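You operate a simulated robot arm through the tools that you are given. There is no shell and no other tool. Be economical: measure what you need, move in short steps, check, and stop when the job is done.

The job below is to be done with a simulated robot arm. You get a single attempt, and the scene is never put back.

Task
Put the 20 mm foam spacer from the wide trestle top on the card print and the 30 mm foam spacer on the free end. Put the blue pad on the purple tile. Shut the carton lid. Any order will do. Set down upright: blue pad.
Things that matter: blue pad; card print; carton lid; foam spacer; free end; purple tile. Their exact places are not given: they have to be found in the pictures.

It is judged by the outcome, as a careful person would: the job done as asked, and still so three seconds after it is handed in. It fails if anything else is knocked over, pushed out of place, dropped, spilled or broken. Lids that push on must go on centred and level and be pressed home; caps that screw on are set level and turned clockwise until they are tight.

Robot
A 6-joint arm with a two-finger parallel gripper on a trunk, on a base that drives. Base frame: it is fixed to the floor where the robot stands at the start and does not move with it; the origin is under the middle of the robot, x ahead of it, y to its left, z up. Lengths are in m, angles in rad, forces in N, time in s.
With the tool pointing down near the work surface it reaches from about 0.46 to 0.86 m from the robot's upright axis, wherever it stands. Its first joint turns from -2.007 to 2.007 rad. Places, roughly: blue pad [1.25, 0.75, 0.75]; carton lid [-5.3, -7.6, 1.1]; free end (30x24 cm) [-4.42, 0.1, 0.8]; purple tile [2.25, 0.5, 0.75]. Payload 4.2 kg.
Tool frame: the origin (TCP) lies between the finger pads and is the grasp point; the fingertips stand 0.023 m ahead of it; z points along the fingers, y is the line along which they close. Largest opening 0.094 m; finger width 0.038, thickness 0.01; the body of the gripper, 0.054 by 0.096 m, starts 0.039 m behind the TCP.
Orientation is that of the tool frame in the base frame, as [roll, pitch, yaw] about the fixed x, y, z axes, in that order (R = Rz(yaw) Ry(pitch) Rx(roll)). With the fingers straight down and closing along the base's y, the tool's x points along the base's -x, its y along +y and its z along -z.

Tools
- The arm moves only by the tool step_arm. Its argument "plan" is a list of rows, each a list of 3 entries, a list of its own where there are three numbers: the turn, a rotation vector about the tool's x, y, z in rad, then the shift along the tool's x, y, z in m, then the gripper command, from -1 (shut) to 1 (fully open), values between in proportion. In form: [[[wx, wy, wz], [x, y, z], jaw], ...]. A call has 1 to 10 rows; each row shifts and turns the commanded pose from where the row before left it, along the tool's axes as they then stand. A row lasts 0.2 s, in which the tool goes at most 0.05 m and 0.15 rad; a call with a longer step from one row to the next is refused whole, and so is a gripper value outside its range. Where a pose cannot be reached the arm comes as near as it can. A force on the tool above 40 N (or 10 N above the force at the start of the call, whichever is more), or a blocked arm, ends the call early, and 0.2 s more pass. Each finger travels about 0.108 m/s and halts on what it meets, pressing with about 35 N; the grip force reading is that of the motor and also rises with nothing between the fingers. The clock runs only during rows and for 0.2 s after the last one: add rows that do not move to give the fingers time. The reply holds the time, the measured pose of the TCP, the force on the tool along the base axes, the opening and the grip force, in the units named above and with some noise, with the torque about the TCP (base axes, N m) and any sound that the robot's microphone picked up, and new pictures: "show" is both (left out), scene, wrist or none.
- Cameras (640 x 400 px; columns grow to the right, rows downward): "scene" is now at [0.2154, 0.1348, 1.3634]; the picture's right is [-0.68, -0.74, 0.00], its down [-0.45, 0.41, -0.79] and it looks along [0.58, -0.54, -0.61] (base axes); focal length 260 px, centre (320, 200). "wrist" rides on the gripper at [0.086, 0.016, -0.075] in the tool frame; the picture's right is [-0.18, 0.98, 0.00], its down [-0.58, -0.11, -0.81] and it looks along [-0.79, -0.15, 0.59] (tool axes); focal length 243 px, centre (320, 200).
- raise_lower(by): slides the trunk up (or, below 0, down) by that many m; the arm and the scene camera ride with it, the base frame stays. It gives what a move gives, with no picture.
- base_move(legs): drives the robot by 1 to 6 legs, each [ahead, turn to the left] in m and rad, along the robot's own axes; the way and the turn of a leg run together, so that a leg with both is an arc; at most 1.5 m and 3.142 rad a leg. The arm and the cameras ride along, it lands a little off, and it stops where it bumps. It gives what a move gives, and a new picture of the scene camera.
- pan_tilt(pan, tilt): turns the head with the scene camera to pan (to the left, within 1.396 rad either way) and tilt (down, from -0.506 to 1.204), counted from straight ahead of the robot. It gives what a move gives, and a new picture of the scene camera.
- locate(camera, pixels): for up to 12 pixels [column, row] of the newest picture of that camera ("zoom" is the newest enlarged one), the place [x, y, z] in the base frame of the surface seen there, good to about 0.003 m. It takes no simulated time.
- zoom(camera, box): a new picture of the part [left, top, right, bottom] of that camera's present view, enlarged. It takes no simulated time.
- finish_job(): hands the job in; it is judged then, once.

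Go step by step. Measure first, check grasps and placings, and put right what went wrong. The budget is 110 turns and 260 pictures, counting those below and the enlarged ones. Unless the task says otherwise, let go and move clear before handing in, and close with one line.

The tools are called after "Emit:" as name(argument=value, ...) on one line, values as JSON. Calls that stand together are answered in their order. step_arm: Moves the arm, as the interface text tells. Its arguments: {"type":"object","properties":{"plan":{"type":"array","items":{"type":"array"}},"show":{"type":"string","enum":["both","scene","wrist","none"]}},"required":["plan"]} The other tools are called the same way: raise_lower (by) slides the trunk up or down; base_move (legs) drives the base; pan_tilt (pan, tilt) turns the head that bears the scene camera; locate (camera, pixels) gives the place of the surface under pixels of a picture; zoom (camera, box) takes an enlarged picture of a part of a camera's view; finish_job () hands the job in.

At the start:

```text
time: 0.0
ee_pos: [0.5269, -0.2925, 1.0603]
tcp_rot: [3.141, 0.0, -3.141]
ft_force: [-0.3, 0.1, 0.0]
torque: [-0.01, 0.03, -0.01]
grip_width: 0.0939
grip_force: 0.0
trunk travel left (down, up): [-0.725, 0.265]
robot x, y, heading: [-0.0021, 0.0034, -0.001]
head pan, tilt: [-0.744, 0.656]
```

scene: 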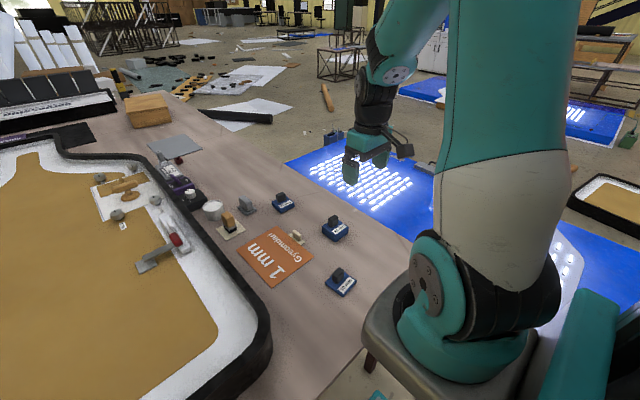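
wrist: 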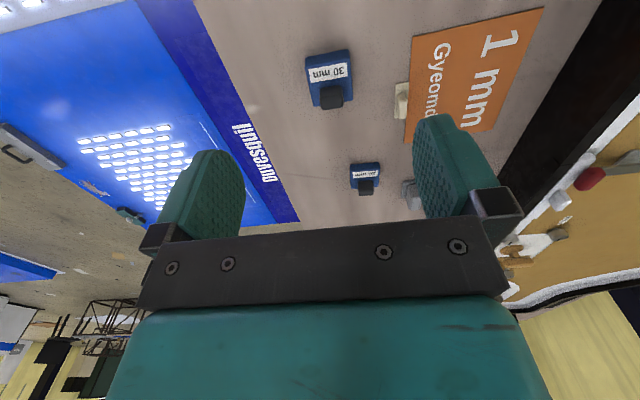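

The scene picture shows three labelled blue blocks near (283,203), (335,229), (341,282) and an orange card "1 mm" at (274,257). I'll zoom in on them.

Emit:
zoom(camera="scene", box=[140, 120, 380, 310])

Emit:
zoom(camera="wrist", box=[260, 0, 560, 220])

Emit:
locate(camera="scene", pixels=[[283, 203], [335, 229], [341, 282], [274, 257], [297, 237], [249, 206], [230, 222], [213, 209], [175, 147], [150, 110]])

```text
2.11 times, centred on (260, 215) of scene
```

zoom: 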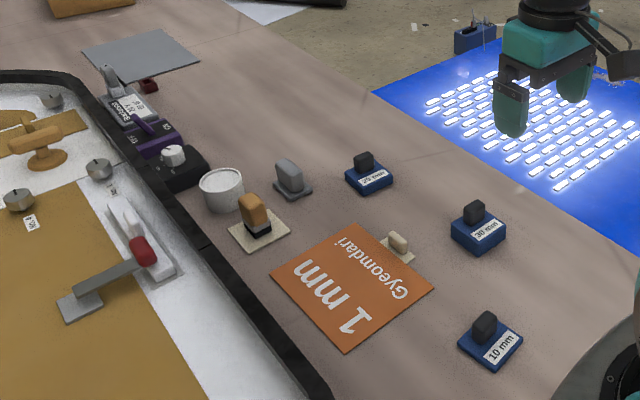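

```text
1.82 times, centred on (410, 110) of wrist
```

zoom: 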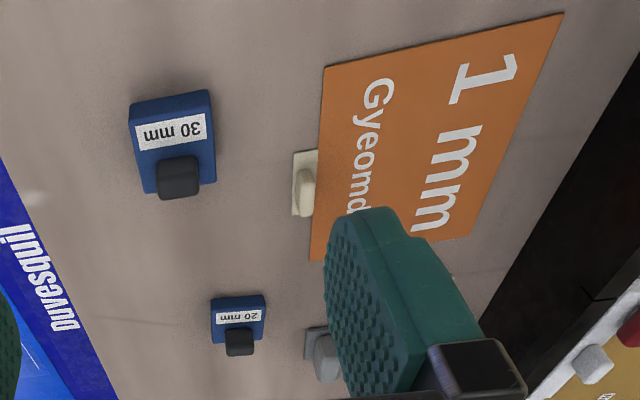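

```text
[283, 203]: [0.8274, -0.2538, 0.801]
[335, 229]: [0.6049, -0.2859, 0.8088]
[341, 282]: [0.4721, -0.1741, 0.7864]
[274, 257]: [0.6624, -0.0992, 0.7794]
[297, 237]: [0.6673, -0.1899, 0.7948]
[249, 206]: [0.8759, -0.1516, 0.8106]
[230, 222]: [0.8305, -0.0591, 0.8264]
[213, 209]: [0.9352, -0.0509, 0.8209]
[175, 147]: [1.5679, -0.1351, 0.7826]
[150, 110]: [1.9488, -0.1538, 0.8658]
```

The blocks read 20 mm (at 283,203), 30 mm (335,229) and 10 mm (341,282). I'll look round for the other places before acting.

Emit:
pan_tilt(pan=0.5, tilt=0.4)

Emit:
pan_tilt(pan=1.39, tilt=0.3)

Emit:
pan_tilt(pan=-0.3, tilt=0.4)

Emit:
pan_tilt(pan=-1.39, tilt=0.3)

```text
time: 1.4
ee_pos: [0.5275, -0.293, 1.0601]
tcp_rot: [-3.141, -0.001, -3.141]
ft_force: [0.3, 0.5, -0.1]
torque: [0.04, 0.02, 0.0]
grip_width: 0.094
grip_force: 0.0
trunk travel left (down, up): [-0.725, 0.265]
robot x, y, heading: [0.0017, 0.0003, 0.005]
head pan, tilt: [0.499, 0.4]
```

scene: 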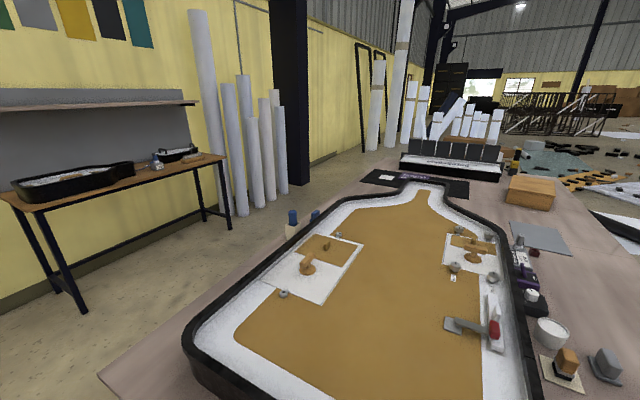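

```text
time: 2.6
ee_pos: [0.5265, -0.2937, 1.0598]
tcp_rot: [3.14, 0.0, 3.14]
ft_force: [-0.1, -0.2, 1.3]
torque: [-0.03, 0.01, -0.02]
grip_width: 0.0943
grip_force: 0.0
trunk travel left (down, up): [-0.725, 0.265]
robot x, y, heading: [0.0018, 0.0011, 0.001]
head pan, tilt: [1.389, 0.3]
```

scene: 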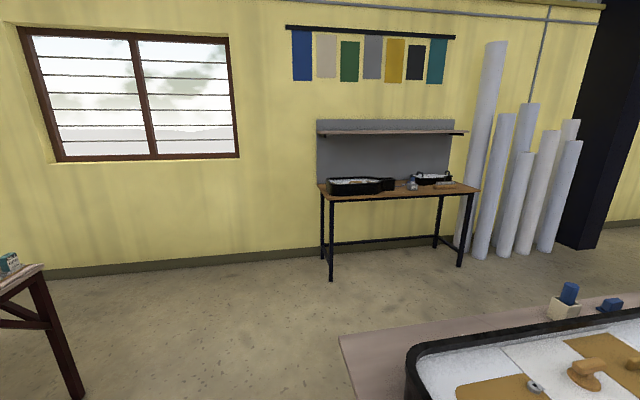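

```text
time: 4.3
ee_pos: [0.5266, -0.2918, 1.0605]
tcp_rot: [3.14, -0.001, 3.141]
ft_force: [-0.1, 0.1, 0.0]
torque: [0.02, 0.0, 0.02]
grip_width: 0.0939
grip_force: 0.1
trunk travel left (down, up): [-0.725, 0.265]
robot x, y, heading: [-0.0004, 0.0035, -0.001]
head pan, tilt: [-0.3, 0.4]
```

scene: 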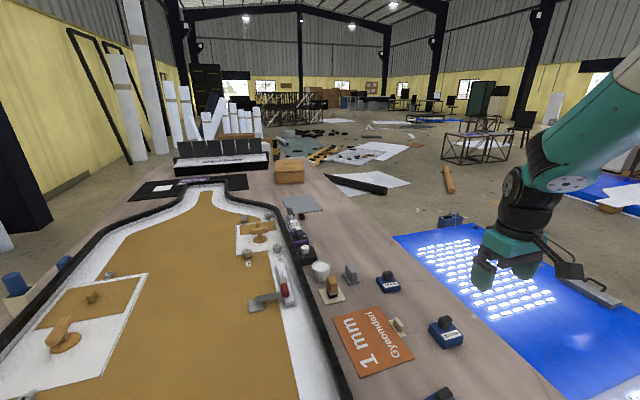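

```text
time: 5.7
ee_pos: [0.5261, -0.2935, 1.0605]
tcp_rot: [-3.141, 0.001, 3.141]
ft_force: [-0.5, 0.1, -0.4]
torque: [0.01, 0.02, 0.02]
grip_width: 0.0937
grip_force: 0.0
trunk travel left (down, up): [-0.725, 0.265]
robot x, y, heading: [0.0006, 0.0002, -0.001]
head pan, tilt: [-1.389, 0.3]
```

scene: 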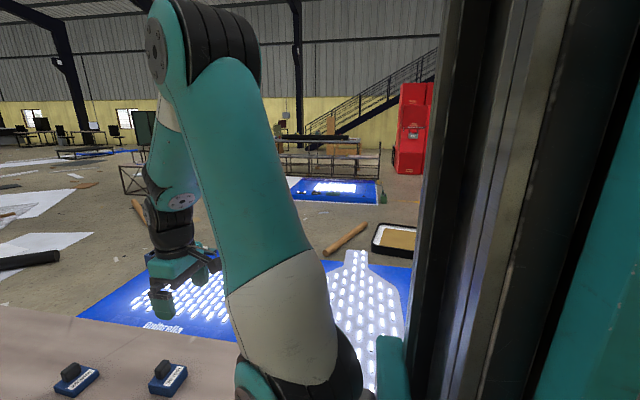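

Two blue items at about (15,283) and (64,263) lie on the far side near [1.25, 0.75], and a dark board with purple is at the far end (180,187). Panning there and zooming.

Emit:
pan_tilt(pan=0.2, tilt=0.4)

Emit:
zoom(camera="scene", box=[240, 140, 400, 240])

Emit:
zoom(camera="scene", box=[100, 180, 260, 280])

```text
time: 7.3
ee_pos: [0.527, -0.2943, 1.0604]
tcp_rot: [-3.141, 0.0, -3.141]
ft_force: [0.8, -0.2, -0.3]
torque: [0.0, 0.02, -0.01]
grip_width: 0.094
grip_force: 0.0
trunk travel left (down, up): [-0.725, 0.265]
robot x, y, heading: [-0.0009, 0.0004, -0.0]
head pan, tilt: [0.201, 0.4]
```

scene: 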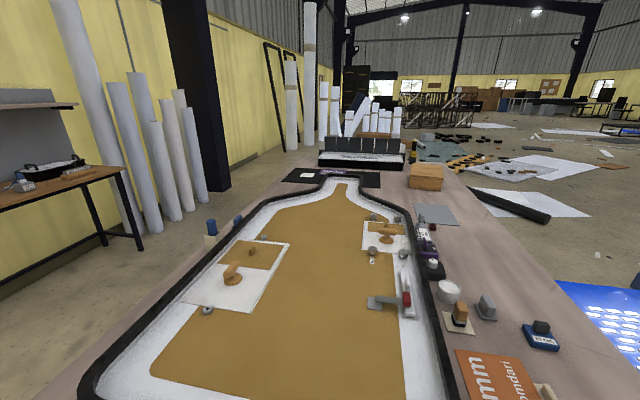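

```text
4.00 times, centred on (320, 190) of scene
```

zoom: 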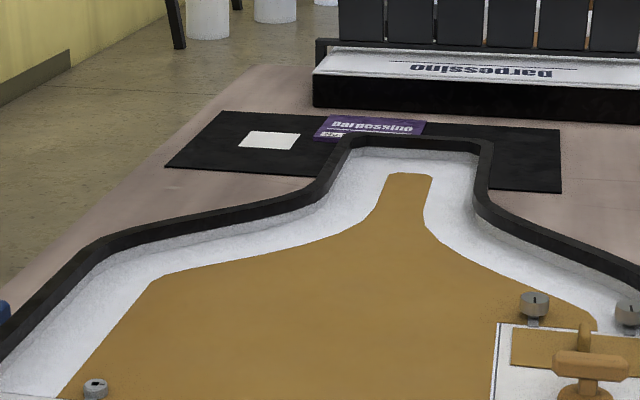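

```text
4.00 times, centred on (180, 230) of scene
```

zoom: 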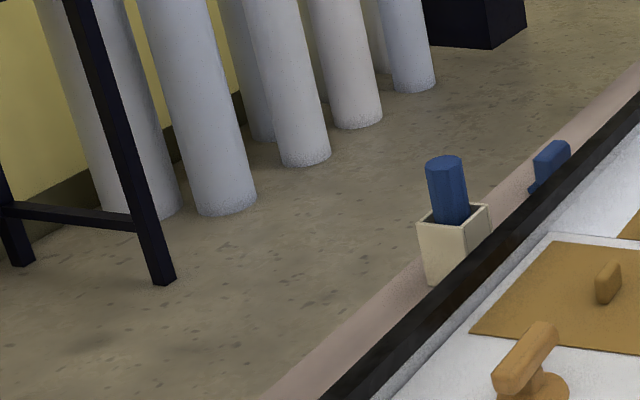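

Emit:
locate(camera="scene", pixels=[[212, 226], [237, 222], [333, 172], [307, 175], [300, 180], [372, 176], [290, 172], [305, 155], [100, 362], [425, 180], [205, 240], [330, 150]])

Emit:
pan_tilt(pan=1.0, tilt=0.9)

Emit:
pan_tilt(pan=-0.3, tilt=0.9)

```text
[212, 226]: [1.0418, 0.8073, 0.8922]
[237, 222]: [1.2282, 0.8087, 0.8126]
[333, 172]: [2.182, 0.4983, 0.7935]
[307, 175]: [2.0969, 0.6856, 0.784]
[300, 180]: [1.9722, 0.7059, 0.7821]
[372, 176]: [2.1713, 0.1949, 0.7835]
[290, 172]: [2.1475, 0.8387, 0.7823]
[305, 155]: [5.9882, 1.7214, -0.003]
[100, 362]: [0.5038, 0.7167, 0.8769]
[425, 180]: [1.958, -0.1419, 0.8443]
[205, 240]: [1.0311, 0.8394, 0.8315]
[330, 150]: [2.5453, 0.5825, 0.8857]
```

```text
time: 8.5
ee_pos: [0.5258, -0.2922, 1.0603]
tcp_rot: [3.141, -0.001, -3.141]
ft_force: [-0.3, 0.2, 0.1]
torque: [0.02, -0.01, 0.0]
grip_width: 0.0943
grip_force: 0.0
trunk travel left (down, up): [-0.725, 0.265]
robot x, y, heading: [0.0036, -0.002, -0.004]
head pan, tilt: [1.0, 0.901]
```

scene: 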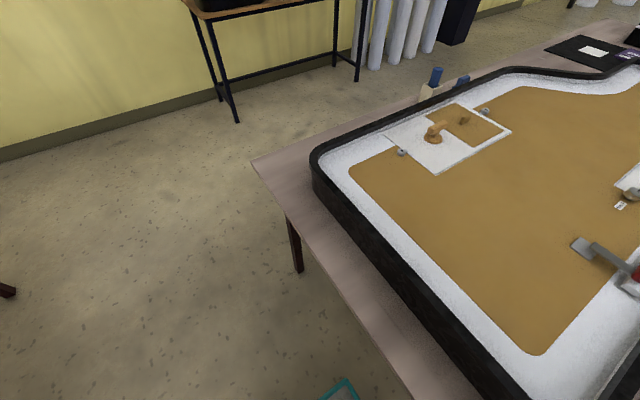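

```text
time: 9.9
ee_pos: [0.5268, -0.2942, 1.0615]
tcp_rot: [-3.14, -0.001, 3.141]
ft_force: [0.5, -0.1, 0.2]
torque: [0.01, -0.02, 0.0]
grip_width: 0.0942
grip_force: 0.1
trunk travel left (down, up): [-0.725, 0.265]
robot x, y, heading: [-0.003, 0.002, 0.002]
head pan, tilt: [-0.3, 0.901]
```

scene: 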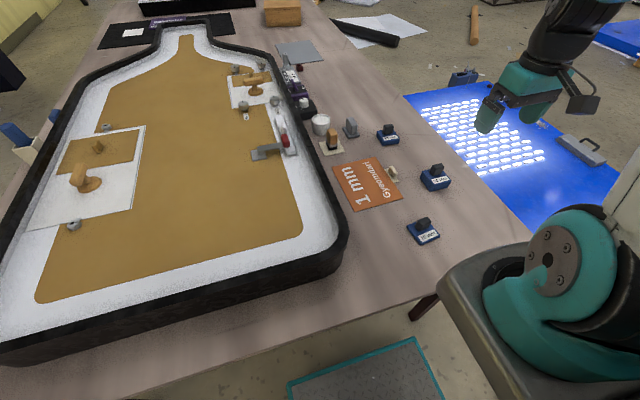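

Now a close view of the 20 mm and 30 mm spacers and the card.

Emit:
zoom(camera="scene", box=[310, 100, 470, 250])

Emit:
locate(camera="scene", pixels=[[384, 128], [394, 125], [379, 135], [396, 133], [387, 144], [399, 141], [433, 168], [436, 182], [332, 165], [368, 157], [353, 212], [402, 196]])

```text
2.67 times, centred on (390, 175) of scene
```

zoom: 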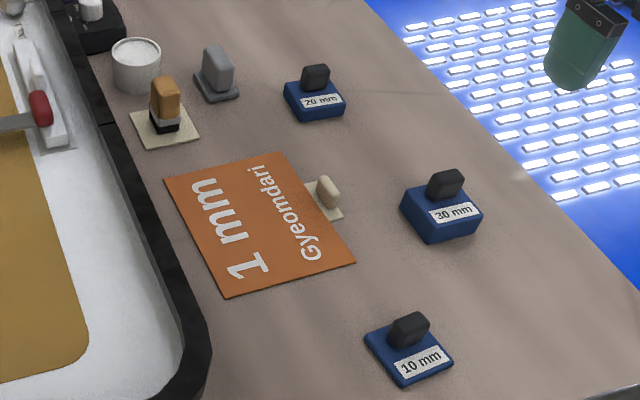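

```text
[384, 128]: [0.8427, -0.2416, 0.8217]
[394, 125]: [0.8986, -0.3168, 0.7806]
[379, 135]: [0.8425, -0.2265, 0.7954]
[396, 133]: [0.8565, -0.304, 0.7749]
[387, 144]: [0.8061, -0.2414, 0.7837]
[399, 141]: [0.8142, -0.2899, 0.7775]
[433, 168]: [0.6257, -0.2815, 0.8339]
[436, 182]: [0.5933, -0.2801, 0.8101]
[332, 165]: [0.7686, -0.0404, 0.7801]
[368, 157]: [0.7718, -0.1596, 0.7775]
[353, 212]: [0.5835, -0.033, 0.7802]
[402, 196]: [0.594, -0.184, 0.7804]
```

Emit:
locate(camera="zoom", pixels=[[308, 68], [327, 66], [304, 84], [326, 82], [316, 68], [286, 84], [300, 120], [344, 108], [316, 71], [432, 175], [460, 172], [446, 174]])

Emit:
zoom(camera="scene", box=[370, 115, 410, 150])

Emit:
zoom(camera="wrist", box=[330, 150, 400, 200])

```text
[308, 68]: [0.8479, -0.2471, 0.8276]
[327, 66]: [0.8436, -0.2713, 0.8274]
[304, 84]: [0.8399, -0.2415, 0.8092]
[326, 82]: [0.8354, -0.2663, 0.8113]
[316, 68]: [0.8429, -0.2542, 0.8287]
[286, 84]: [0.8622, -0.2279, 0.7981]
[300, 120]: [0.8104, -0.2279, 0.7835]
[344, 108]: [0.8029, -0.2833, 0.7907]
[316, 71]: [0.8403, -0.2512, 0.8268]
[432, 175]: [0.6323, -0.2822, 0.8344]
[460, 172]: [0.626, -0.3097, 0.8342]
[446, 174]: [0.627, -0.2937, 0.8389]
```

```text
11.43 times, centred on (390, 132) of scene
```

zoom: 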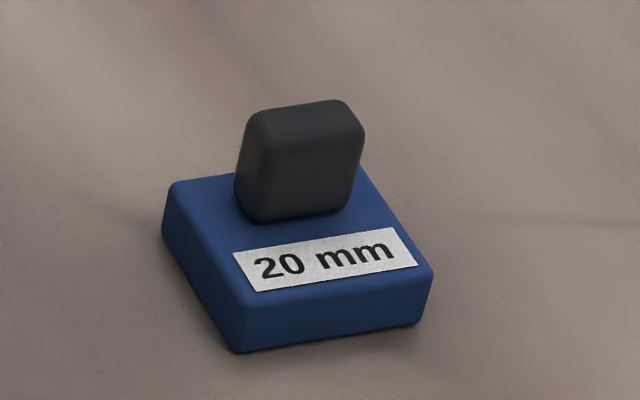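

```text
8.00 times, centred on (365, 175) of wrist
```

zoom: 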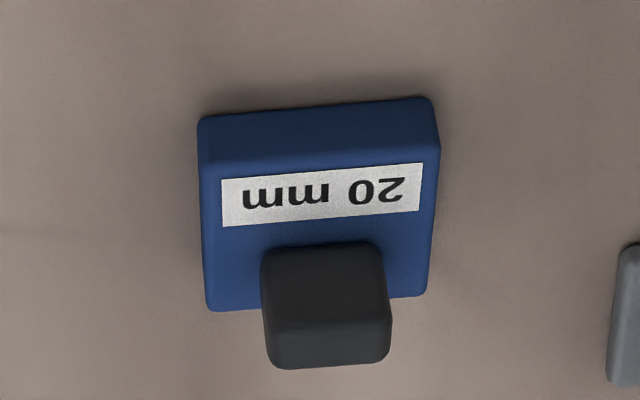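

The 20 mm knob is long along y (~27 mm), thin along x, with its top at z≈0.829 and a yaw of about −0.14. It is at ~0.88 m, just out of reach, so I'll check the table edge clearance before driving forward.

Emit:
locate(camera="scene", pixels=[[440, 285], [250, 365], [350, 320], [520, 235], [430, 310], [370, 370], [465, 260]])

Emit:
pan_tilt(pan=0.0, tilt=1.2)

```text
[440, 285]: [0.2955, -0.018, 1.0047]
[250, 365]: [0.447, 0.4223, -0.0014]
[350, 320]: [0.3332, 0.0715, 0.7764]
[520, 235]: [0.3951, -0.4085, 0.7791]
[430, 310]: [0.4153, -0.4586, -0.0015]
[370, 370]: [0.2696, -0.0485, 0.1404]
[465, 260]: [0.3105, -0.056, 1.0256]
```

```text
time: 10.7
ee_pos: [0.5267, -0.2931, 1.0596]
tcp_rot: [3.141, -0.001, 3.141]
ft_force: [-0.2, 0.2, 0.3]
torque: [0.02, -0.01, 0.01]
grip_width: 0.0942
grip_force: 0.0
trunk travel left (down, up): [-0.725, 0.265]
robot x, y, heading: [0.0024, 0.0024, -0.002]
head pan, tilt: [0.0, 1.201]
```

scene: 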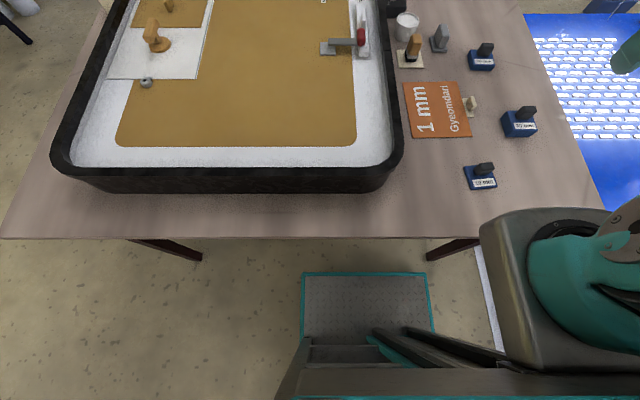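

Emit:
locate(camera="scene", pixels=[[365, 275], [428, 275], [440, 255], [470, 240], [320, 237], [500, 320], [505, 215], [490, 260], [400, 335], [340, 395]])

```text
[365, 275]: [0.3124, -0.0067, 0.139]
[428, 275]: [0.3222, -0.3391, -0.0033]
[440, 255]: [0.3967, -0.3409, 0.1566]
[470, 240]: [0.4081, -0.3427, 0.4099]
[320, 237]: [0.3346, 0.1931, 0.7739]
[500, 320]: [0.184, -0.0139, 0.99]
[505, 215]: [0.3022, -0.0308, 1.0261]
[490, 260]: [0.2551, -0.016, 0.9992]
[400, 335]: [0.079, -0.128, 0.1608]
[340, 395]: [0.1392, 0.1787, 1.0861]
```

Footplate goes under the table and the legs are clear (leg at y≈−0.34), so I drive 0.08 m ahead.

Emit:
base_move(legs=[[0.08, 0]])

Emit:
pan_tilt(pan=-0.45, tilt=0.85)

Emit:
zoom(camera="scene", box=[280, 100, 440, 200])

```text
time: 11.8
ee_pos: [0.6063, -0.2943, 1.0599]
tcp_rot: [3.141, 0.001, -3.141]
ft_force: [-0.7, 0.7, 0.4]
torque: [-0.04, -0.02, -0.03]
grip_width: 0.094
grip_force: 0.0
trunk travel left (down, up): [-0.725, 0.265]
robot x, y, heading: [0.0812, -0.0015, -0.002]
head pan, tilt: [0.0, 1.201]
```

scene: 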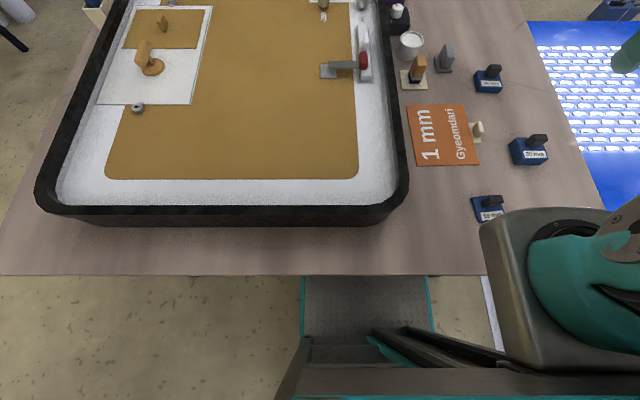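

```text
time: 12.7
ee_pos: [0.6065, -0.2937, 1.0605]
tcp_rot: [3.14, 0.001, -3.141]
ft_force: [-0.5, -0.7, -1.0]
torque: [-0.01, -0.01, 0.0]
grip_width: 0.0942
grip_force: 0.1
trunk travel left (down, up): [-0.725, 0.265]
robot x, y, heading: [0.0809, -0.002, -0.002]
head pan, tilt: [-0.45, 0.85]
```

scene: 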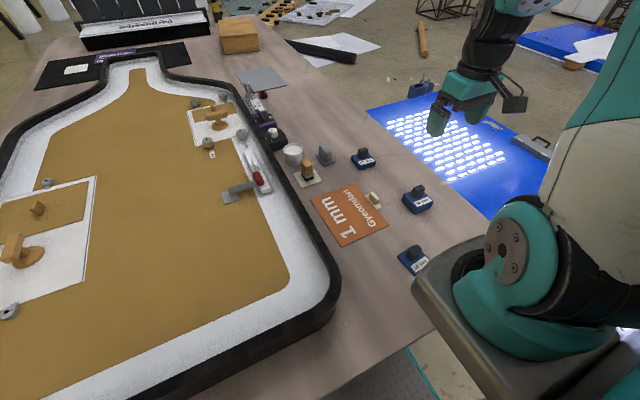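

```text
4.00 times, centred on (360, 150) of scene
```

zoom: 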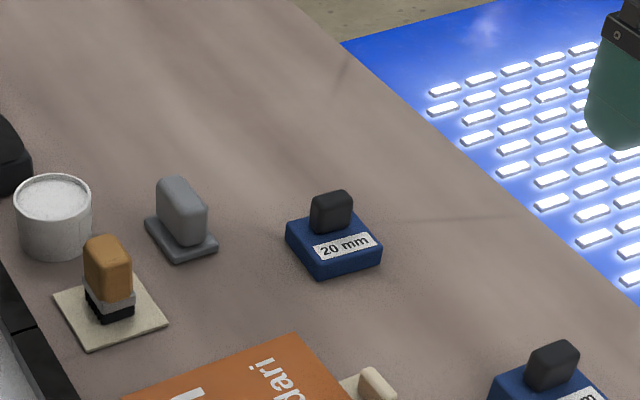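

Emit:
step_arm(plan=[[[0, 0, 0], [-0.0395, 0.006, 0.0217], 0.4], [[0, 0, 0], [-0.0395, 0.006, 0.0217], 0.4], [[0, 0, 0], [-0.0395, 0.006, 0.0217], 0.4], [[0, 0, 0], [-0.0395, 0.006, 0.0217], 0.4], [[0, 0, 0], [-0.0395, 0.006, 0.0217], 0.4], [[0, 0, 0], [-0.0395, 0.006, 0.0217], 0.4], [[0, 0, 0.14], [0, 0, 0], 0.4], [[0, 0, 0], [0, 0, 0], 0.4]])

```text
time: 14.5
ee_pos: [0.8436, -0.2565, 0.9301]
tcp_rot: [-3.141, 0.0, 2.999]
ft_force: [0.3, 0.1, 0.0]
torque: [0.01, 0.01, 0.01]
grip_width: 0.0659
grip_force: 0.0
trunk travel left (down, up): [-0.725, 0.265]
robot x, y, heading: [0.0766, -0.0001, -0.003]
head pan, tilt: [-0.45, 0.85]
```

scene: 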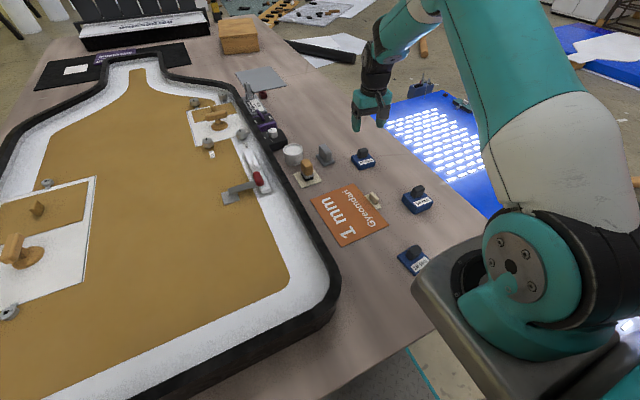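
wrist: 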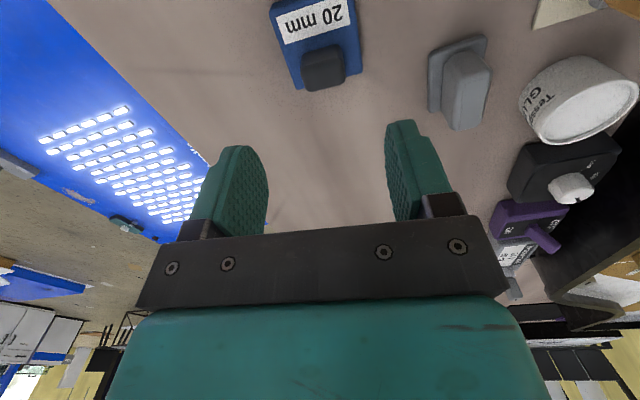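

Emit:
zoom(camera="wrist", box=[260, 0, 380, 100])

Emit:
locate(camera="zoom", pixels=[[235, 290], [440, 225], [243, 340], [445, 300], [340, 265], [350, 320], [222, 440], [530, 370]])

```text
4.00 times, centred on (320, 50) of wrist
```

zoom: 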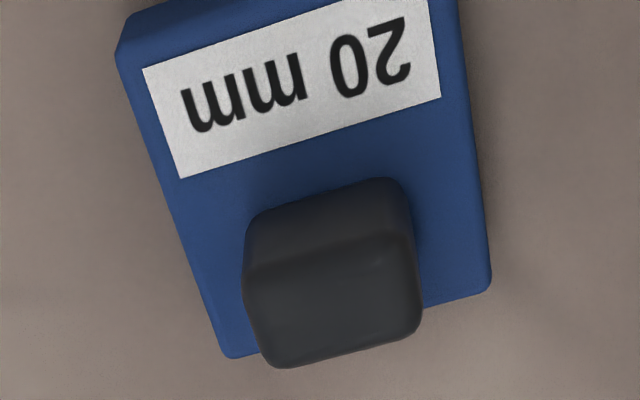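

```text
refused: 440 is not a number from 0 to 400
```

Emit:
locate(camera="zoom", pixels=[[258, 275], [405, 242], [268, 355], [415, 330], [335, 260], [340, 350], [235, 352], [485, 285], [125, 50], [258, 220], [400, 185], [145, 70]])

```text
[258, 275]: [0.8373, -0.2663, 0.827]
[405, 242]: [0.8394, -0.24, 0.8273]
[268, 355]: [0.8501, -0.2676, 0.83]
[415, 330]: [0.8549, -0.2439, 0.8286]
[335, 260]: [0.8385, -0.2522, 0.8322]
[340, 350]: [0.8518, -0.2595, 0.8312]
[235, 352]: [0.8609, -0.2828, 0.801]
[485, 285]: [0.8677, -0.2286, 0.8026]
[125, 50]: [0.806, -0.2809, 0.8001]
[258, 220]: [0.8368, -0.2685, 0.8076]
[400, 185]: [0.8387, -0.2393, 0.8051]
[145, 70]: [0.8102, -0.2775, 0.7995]
```

Knob centre is about (0.846,−0.255), top 0.830, block top 0.800. The yaw matches, so I descend to z 0.828 and close.

Emit:
step_arm(plan=[[[0, 0, 0], [-0.002, 0.001, 0.034], 0.4], [[0, 0, 0], [0, 0, 0.034], 0.4], [[0, 0, 0], [0, 0, 0.033], 0.4], [[0, 0, 0], [0, 0, 0], 0.4], [[0, 0, 0], [0, 0, 0], -1], [[0, 0, 0], [0, 0, 0], -1], [[0, 0, 0], [0, 0, 0], -1]])

```text
time: 16.1
ee_pos: [0.8439, -0.2566, 0.83]
tcp_rot: [3.141, 0.0, 3.002]
ft_force: [0.0, 0.1, -0.6]
torque: [0.01, -0.02, 0.01]
grip_width: 0.0311
grip_force: 34.8
trunk travel left (down, up): [-0.725, 0.265]
robot x, y, heading: [0.0775, -0.0009, 0.001]
head pan, tilt: [-0.45, 0.85]
```

scene: 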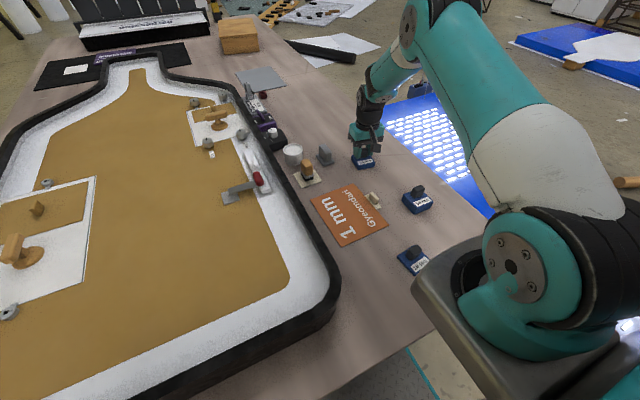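
wrist: 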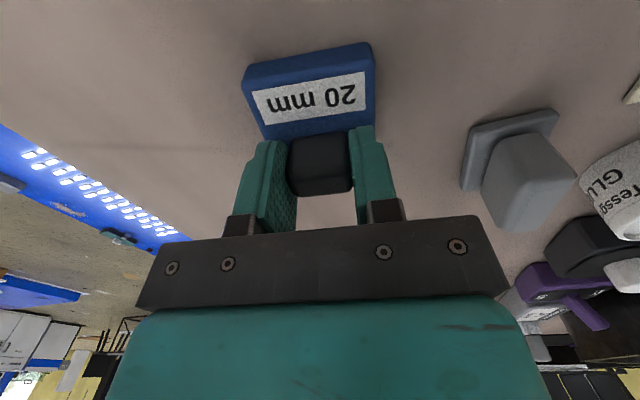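

Grasp holds at 0.031. Lift 0.09 and carry over the card centre (~0.68,−0.10).

Emit:
step_arm(plan=[[[0, 0, 0], [0, 0, -0.03], -1], [[0, 0, 0], [0, 0, -0.03], -1], [[0, 0, 0], [0, 0, -0.03], -1], [[0, 0, 0], [0.0344, 0.0264, 0], -1], [[0, 0, 0], [0.0344, 0.0264, 0], -1], [[0, 0, 0], [0.0344, 0.0264, 0], -1], [[0, 0, 0], [0.0344, 0.0264, 0], -1], [[0, 0, 0], [0.0344, 0.0264, 0], -1], [[0, 0, 0], [0, 0, 0], -1]])

```text
time: 18.1
ee_pos: [0.6917, -0.1007, 0.9196]
tcp_rot: [3.141, 0.001, 3.0]
ft_force: [0.1, 0.1, -0.1]
torque: [0.0, 0.0, -0.01]
grip_width: 0.0309
grip_force: 34.9
trunk travel left (down, up): [-0.725, 0.265]
robot x, y, heading: [0.0766, 0.0001, -0.003]
head pan, tilt: [-0.45, 0.85]
```

scene: 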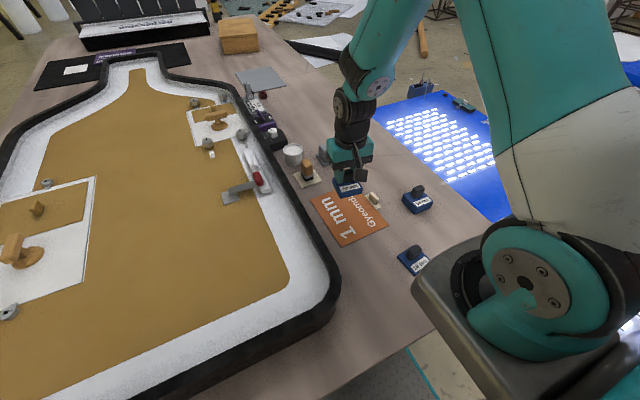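
wrist: 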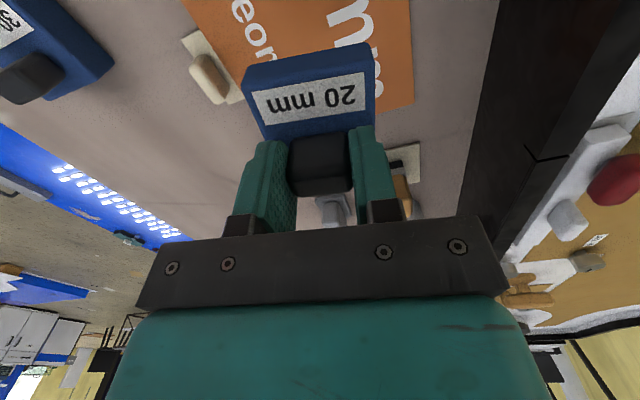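

Emit:
step_arm(plan=[[[0, 0, 0], [0, 0, 0.04], -1], [[0, 0, 0], [0, 0, 0.04], -1], [[0, 0, 0], [0, 0, 0.004], -1], [[0, 0, 0], [0, 0, 0.002], -1], [[0, 0, 0], [0, 0, 0], -1]])

Emit:
zoom(camera="scene", box=[280, 140, 440, 260])

```text
time: 19.3
ee_pos: [0.6921, -0.102, 0.8334]
tcp_rot: [3.142, 0.002, 3.001]
ft_force: [0.0, 0.0, -0.1]
torque: [-0.02, 0.01, 0.01]
grip_width: 0.0309
grip_force: 35.0
trunk travel left (down, up): [-0.725, 0.265]
robot x, y, heading: [0.0757, -0.0014, 0.001]
head pan, tilt: [-0.45, 0.85]
```

scene: 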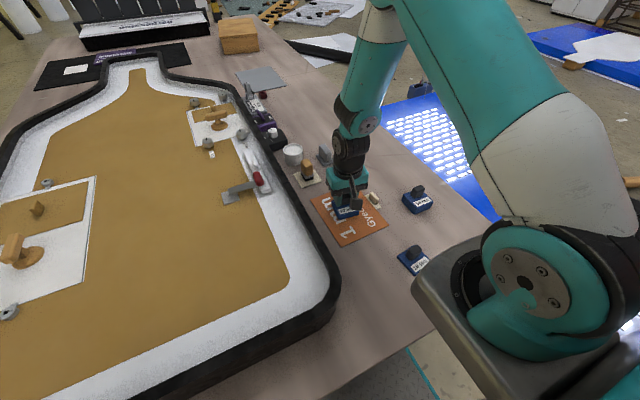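
wrist: 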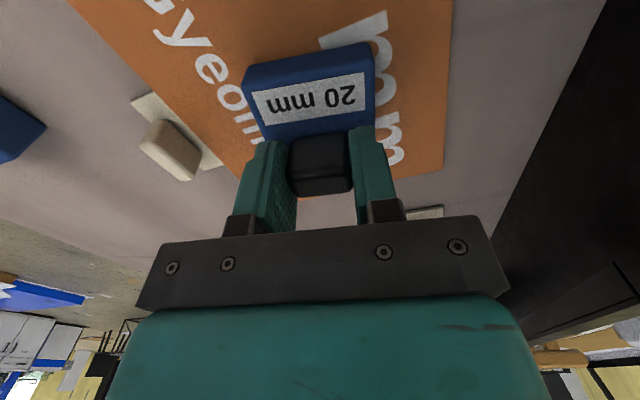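

```text
3.33 times, centred on (360, 200) of scene
```

zoom: 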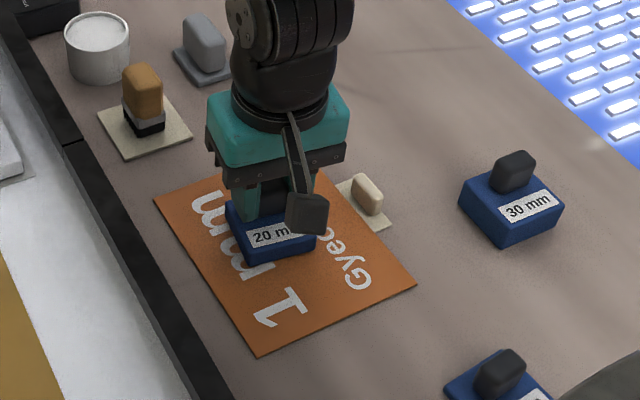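

Positioned well inside the card and a couple of mm up. I lower in 1 mm steps, release, and lift.

Emit:
step_arm(plan=[[[0, 0, 0], [0, 0, 0.001], -1], [[0, 0, 0], [0, 0, 0.001], -1], [[0, 0, 0], [0, 0, 0.001], -1], [[0, 0, 0], [0, 0, 0], -1]], show="none")

Emit:
step_arm(plan=[[[0, 0, 0], [0, 0, 0], 0.2], [[0, 0, 0], [0, 0, 0], 0.2], [[0, 0, 0], [0, 0, -0.02], 0.2], [[0, 0, 0], [0, 0, -0.03], 0.2], [[0, 0, 0], [0, 0, -0.04], 0.2]])

Emit:
zoom(camera="scene", box=[280, 140, 440, 260])

```text
time: 20.3
ee_pos: [0.6928, -0.1026, 0.8309]
tcp_rot: [-3.141, 0.001, 3.003]
ft_force: [-1.6, 1.0, 24.3]
torque: [0.02, 0.24, -0.01]
grip_width: 0.0312
grip_force: 34.6
trunk travel left (down, up): [-0.725, 0.265]
robot x, y, heading: [0.0802, -0.0009, 0.001]
head pan, tilt: [-0.45, 0.85]
```

```text
time: 21.5
ee_pos: [0.6921, -0.1033, 0.9195]
tcp_rot: [-3.141, -0.003, 3.004]
ft_force: [0.8, 0.0, -0.8]
torque: [0.0, 0.03, 0.0]
grip_width: 0.0563
grip_force: 0.1
trunk travel left (down, up): [-0.725, 0.265]
robot x, y, heading: [0.0788, -0.0023, -0.0]
head pan, tilt: [-0.45, 0.85]
```

scene: 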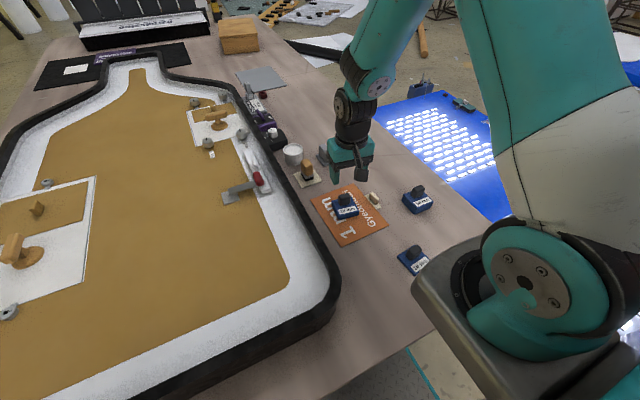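
wrist: 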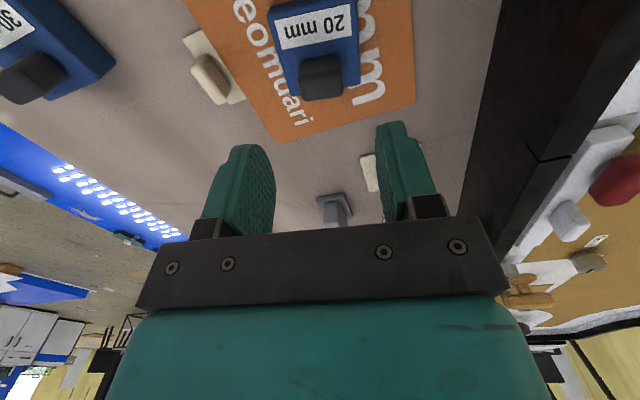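

```text
3.33 times, centred on (360, 200) of scene
```

zoom: 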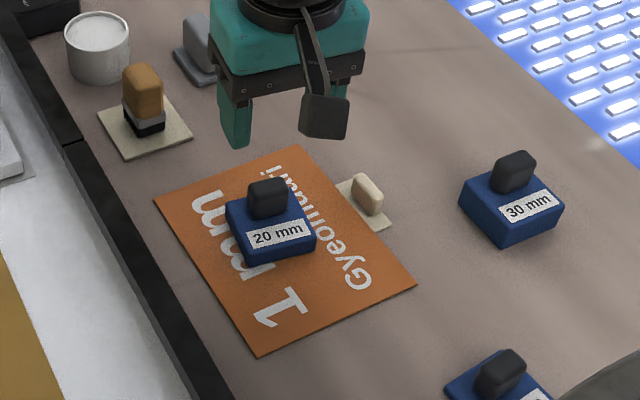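

20 mm spacer is on the card. Now the 30 mm spacer: measure its knob.

Emit:
zoom(camera="scene", box=[395, 170, 440, 220])

```text
8.00 times, centred on (418, 195) of scene
```

zoom: 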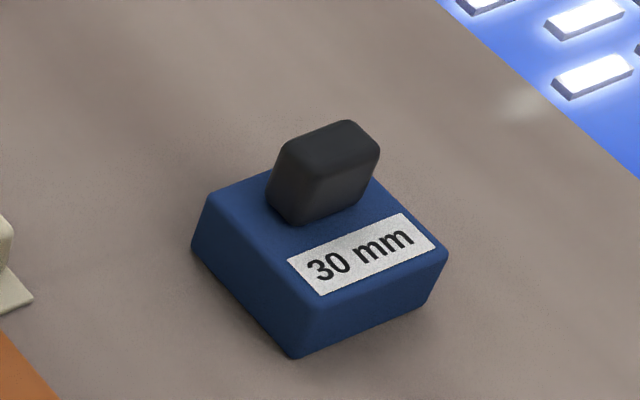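

Emit:
locate(camera="zoom", pixels=[[285, 147], [345, 125], [312, 168], [372, 148], [328, 148], [212, 200], [300, 315], [440, 255], [270, 195], [302, 215], [360, 205], [240, 200]])

```text
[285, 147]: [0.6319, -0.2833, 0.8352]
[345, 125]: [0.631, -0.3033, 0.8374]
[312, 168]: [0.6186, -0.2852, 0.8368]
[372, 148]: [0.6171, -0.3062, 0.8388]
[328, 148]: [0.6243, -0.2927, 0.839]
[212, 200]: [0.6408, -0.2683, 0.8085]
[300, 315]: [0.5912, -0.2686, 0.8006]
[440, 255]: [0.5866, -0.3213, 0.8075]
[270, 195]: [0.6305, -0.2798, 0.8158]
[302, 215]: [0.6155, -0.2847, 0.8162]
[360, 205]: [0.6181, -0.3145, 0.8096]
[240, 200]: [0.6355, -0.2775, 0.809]
```

Emit:
step_arm(plan=[[[0, 0, 0], [0.0081, -0.0397, 0], 0.4], [[0, 0, 0], [0.0081, -0.0397, 0], 0.4], [[0, 0, 0], [0.0081, -0.0397, 0], 0.4], [[0, 0, 0], [0.0081, -0.0397, 0], 0.4], [[0, 0, 0], [0.0081, -0.0397, 0], 0.4], [[0, 0, -0.07], [0, 0, 0], 0.4], [[0, 0, 0], [0, 0, 0], 0.4]], show="wrist")

Emit:
zoom(camera="wrist", box=[260, 0, 380, 100])

```text
time: 23.1
ee_pos: [0.6244, -0.2942, 0.9205]
tcp_rot: [3.141, 0.001, 3.073]
ft_force: [-0.1, -0.8, 0.5]
torque: [-0.03, 0.04, -0.01]
grip_width: 0.066
grip_force: 0.0
trunk travel left (down, up): [-0.725, 0.265]
robot x, y, heading: [0.0781, 0.0013, -0.001]
head pan, tilt: [-0.45, 0.85]
```

wrist: 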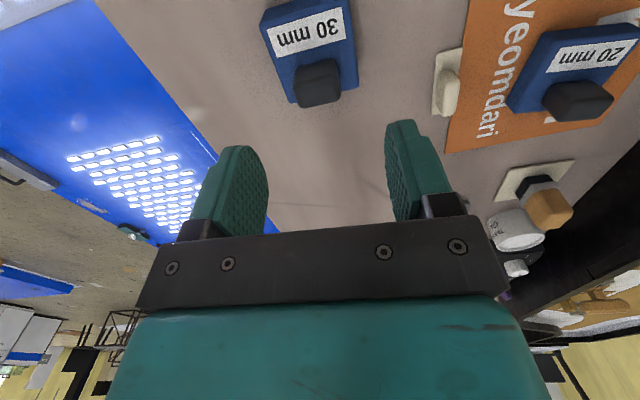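

```text
4.00 times, centred on (320, 50) of wrist
```

zoom: 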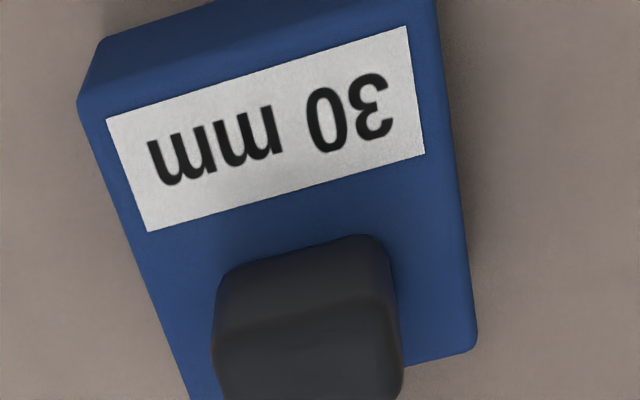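

Aligned over the 30 mm knob like before. Descend 0.082, close and lift.

Emit:
step_arm(plan=[[[0, 0, 0], [0, 0, 0.04], 0.4], [[0, 0, 0], [0, 0, 0.042], 0.4], [[0, 0, 0], [0, 0, 0], 0.4], [[0, 0, 0], [0, 0, 0], -1], [[0, 0, 0], [0, 0, 0], -1], [[0, 0, 0], [0, 0, 0], -1], [[0, 0, 0], [0, 0, -0.03], -1], [[0, 0, 0], [0, 0, -0.05], -1], [[0, 0, 0], [0, 0, -0.05], -1], [[0, 0, 0], [0, 0, -0.05], -1]])

```text
time: 25.3
ee_pos: [0.6287, -0.2948, 1.0205]
tcp_rot: [3.14, -0.001, 3.071]
ft_force: [0.8, 0.4, -0.4]
torque: [0.05, 0.01, 0.01]
grip_width: 0.0313
grip_force: 35.0
trunk travel left (down, up): [-0.725, 0.265]
robot x, y, heading: [0.078, 0.0013, -0.004]
head pan, tilt: [-0.45, 0.85]
```

scene: 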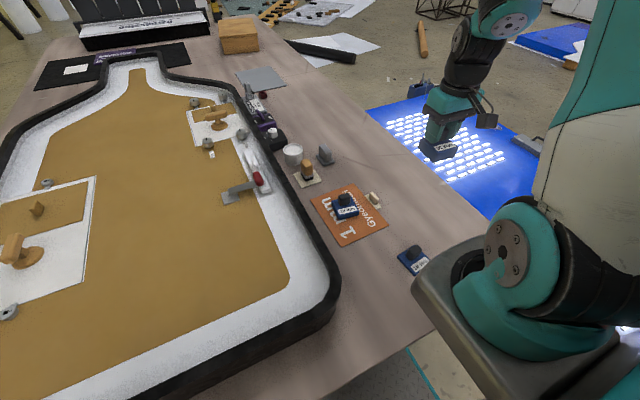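
wrist: 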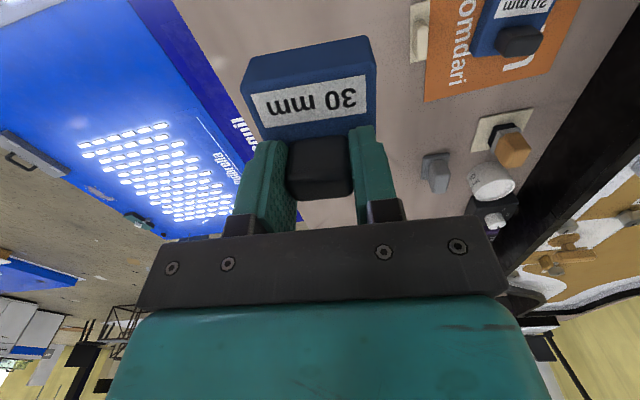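

Spacer held at 0.0313. Before backing off, look behind-left and behind-right.

Emit:
pan_tilt(pan=1.39, tilt=0.5)

Emit:
locate(camera="scene", pixels=[[5, 200], [20, 210], [40, 340], [10, 240], [70, 330], [35, 205]])

Emit:
pan_tilt(pan=-1.39, tilt=0.5)

```text
time: 27.1
ee_pos: [0.6289, -0.2935, 1.02]
tcp_rot: [3.141, -0.001, 3.071]
ft_force: [0.1, -0.3, -0.1]
torque: [-0.01, 0.02, -0.02]
grip_width: 0.0309
grip_force: 35.1
trunk travel left (down, up): [-0.725, 0.265]
robot x, y, heading: [0.0779, -0.0032, 0.003]
head pan, tilt: [1.389, 0.499]
```

scene: 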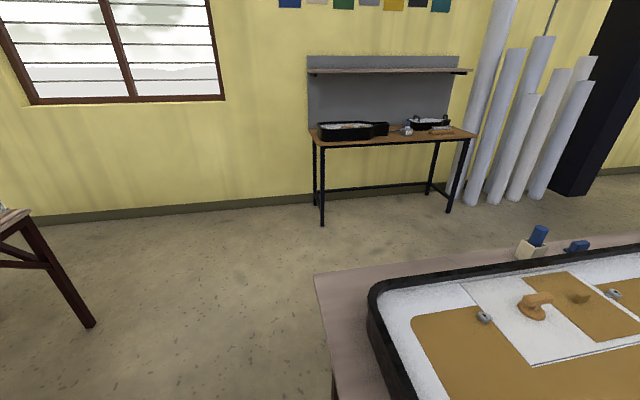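

```text
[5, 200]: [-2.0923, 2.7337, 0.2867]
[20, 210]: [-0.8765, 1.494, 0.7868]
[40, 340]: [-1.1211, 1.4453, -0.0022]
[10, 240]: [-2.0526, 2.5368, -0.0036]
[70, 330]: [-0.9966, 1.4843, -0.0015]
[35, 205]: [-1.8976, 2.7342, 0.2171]
```

```text
time: 29.6
ee_pos: [0.6282, -0.294, 1.0213]
tcp_rot: [3.142, 0.0, 3.071]
ft_force: [0.8, 0.3, -0.1]
torque: [0.01, -0.03, -0.01]
grip_width: 0.0311
grip_force: 35.4
trunk travel left (down, up): [-0.725, 0.265]
robot x, y, heading: [0.0797, -0.0023, -0.001]
head pan, tilt: [-1.389, 0.499]
```

scene: 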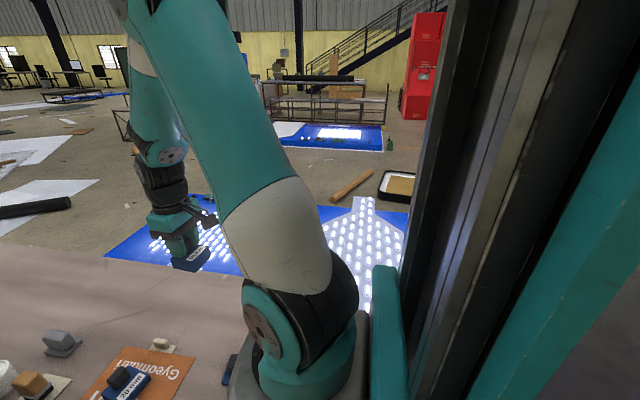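

A table corner stands at about (−0.9,1.5) behind left. Back up 0.55 m and turn left 0.8 to see behind.

Emit:
base_move(legs=[[-0.55, 0]])

Emit:
pan_tilt(pan=1.39, tilt=0.5)

Emit:
base_move(legs=[[0, 1.0]])

```text
time: 32.7
ee_pos: [0.0873, -0.2934, 1.0201]
tcp_rot: [3.141, 0.001, 3.07]
ft_force: [0.2, -0.5, -0.2]
torque: [-0.02, 0.03, 0.02]
grip_width: 0.0312
grip_force: 35.0
trunk travel left (down, up): [-0.725, 0.265]
robot x, y, heading: [-0.4649, 0.0016, 0.003]
head pan, tilt: [-1.389, 0.499]
```

scene: 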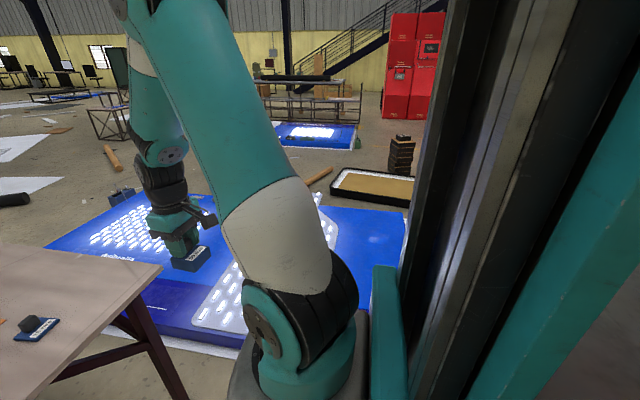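

```text
time: 35.1
ee_pos: [0.087, -0.2938, 1.0216]
tcp_rot: [-3.141, 0.0, 3.071]
ft_force: [-0.7, -1.5, -0.4]
torque: [0.04, -0.01, 0.02]
grip_width: 0.0309
grip_force: 35.2
trunk travel left (down, up): [-0.725, 0.265]
robot x, y, heading: [-0.462, -0.0027, 0.004]
head pan, tilt: [1.389, 0.499]
```

scene: 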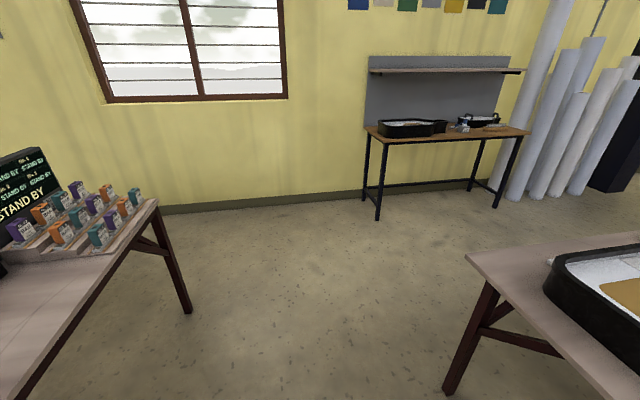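

```text
time: 38.1
ee_pos: [0.0805, 0.3083, 1.0201]
tcp_rot: [-3.141, 0.0, -2.205]
ft_force: [-0.2, -0.4, 0.0]
torque: [0.0, -0.02, 0.04]
grip_width: 0.0313
grip_force: 35.2
trunk travel left (down, up): [-0.725, 0.265]
robot x, y, heading: [-0.4623, -0.0003, 1.007]
head pan, tilt: [1.389, 0.499]
```

scene: 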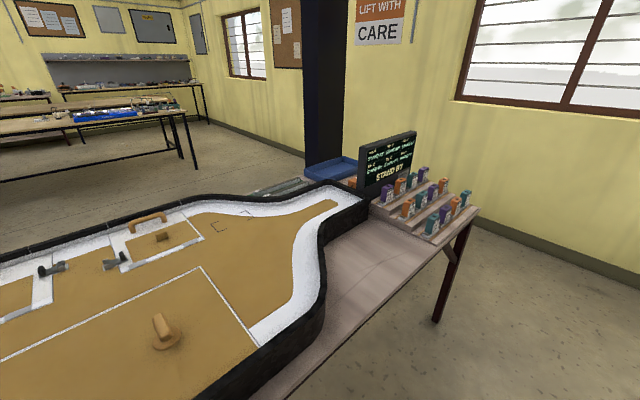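

A second long table is right behind. I'll measure its edges.

Emit:
locate(camera="scene", pixels=[[478, 207], [400, 280], [300, 380], [330, 320], [440, 300], [20, 240], [200, 205], [280, 395], [372, 225], [10, 395]])

Emit:
pan_tilt(pan=1.39, tilt=1.0)

```text
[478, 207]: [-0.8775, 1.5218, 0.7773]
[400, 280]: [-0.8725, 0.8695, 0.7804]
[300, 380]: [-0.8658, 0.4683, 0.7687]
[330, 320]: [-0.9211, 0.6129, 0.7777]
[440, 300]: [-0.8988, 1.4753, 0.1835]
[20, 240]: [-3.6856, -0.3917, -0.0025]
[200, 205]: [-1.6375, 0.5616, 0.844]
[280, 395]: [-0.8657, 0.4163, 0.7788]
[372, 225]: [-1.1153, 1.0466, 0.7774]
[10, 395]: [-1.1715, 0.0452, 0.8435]
```

```text
time: 39.0
ee_pos: [0.0807, 0.307, 1.0215]
tcp_rot: [-3.141, 0.0, -2.204]
ft_force: [0.1, -0.8, -0.2]
torque: [-0.01, -0.02, 0.0]
grip_width: 0.0312
grip_force: 34.7
trunk travel left (down, up): [-0.725, 0.265]
robot x, y, heading: [-0.4609, 0.0006, 1.011]
head pan, tilt: [1.389, 1.0]
```

scene: 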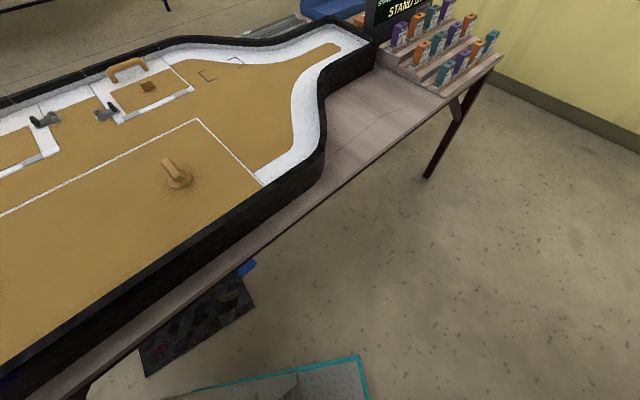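

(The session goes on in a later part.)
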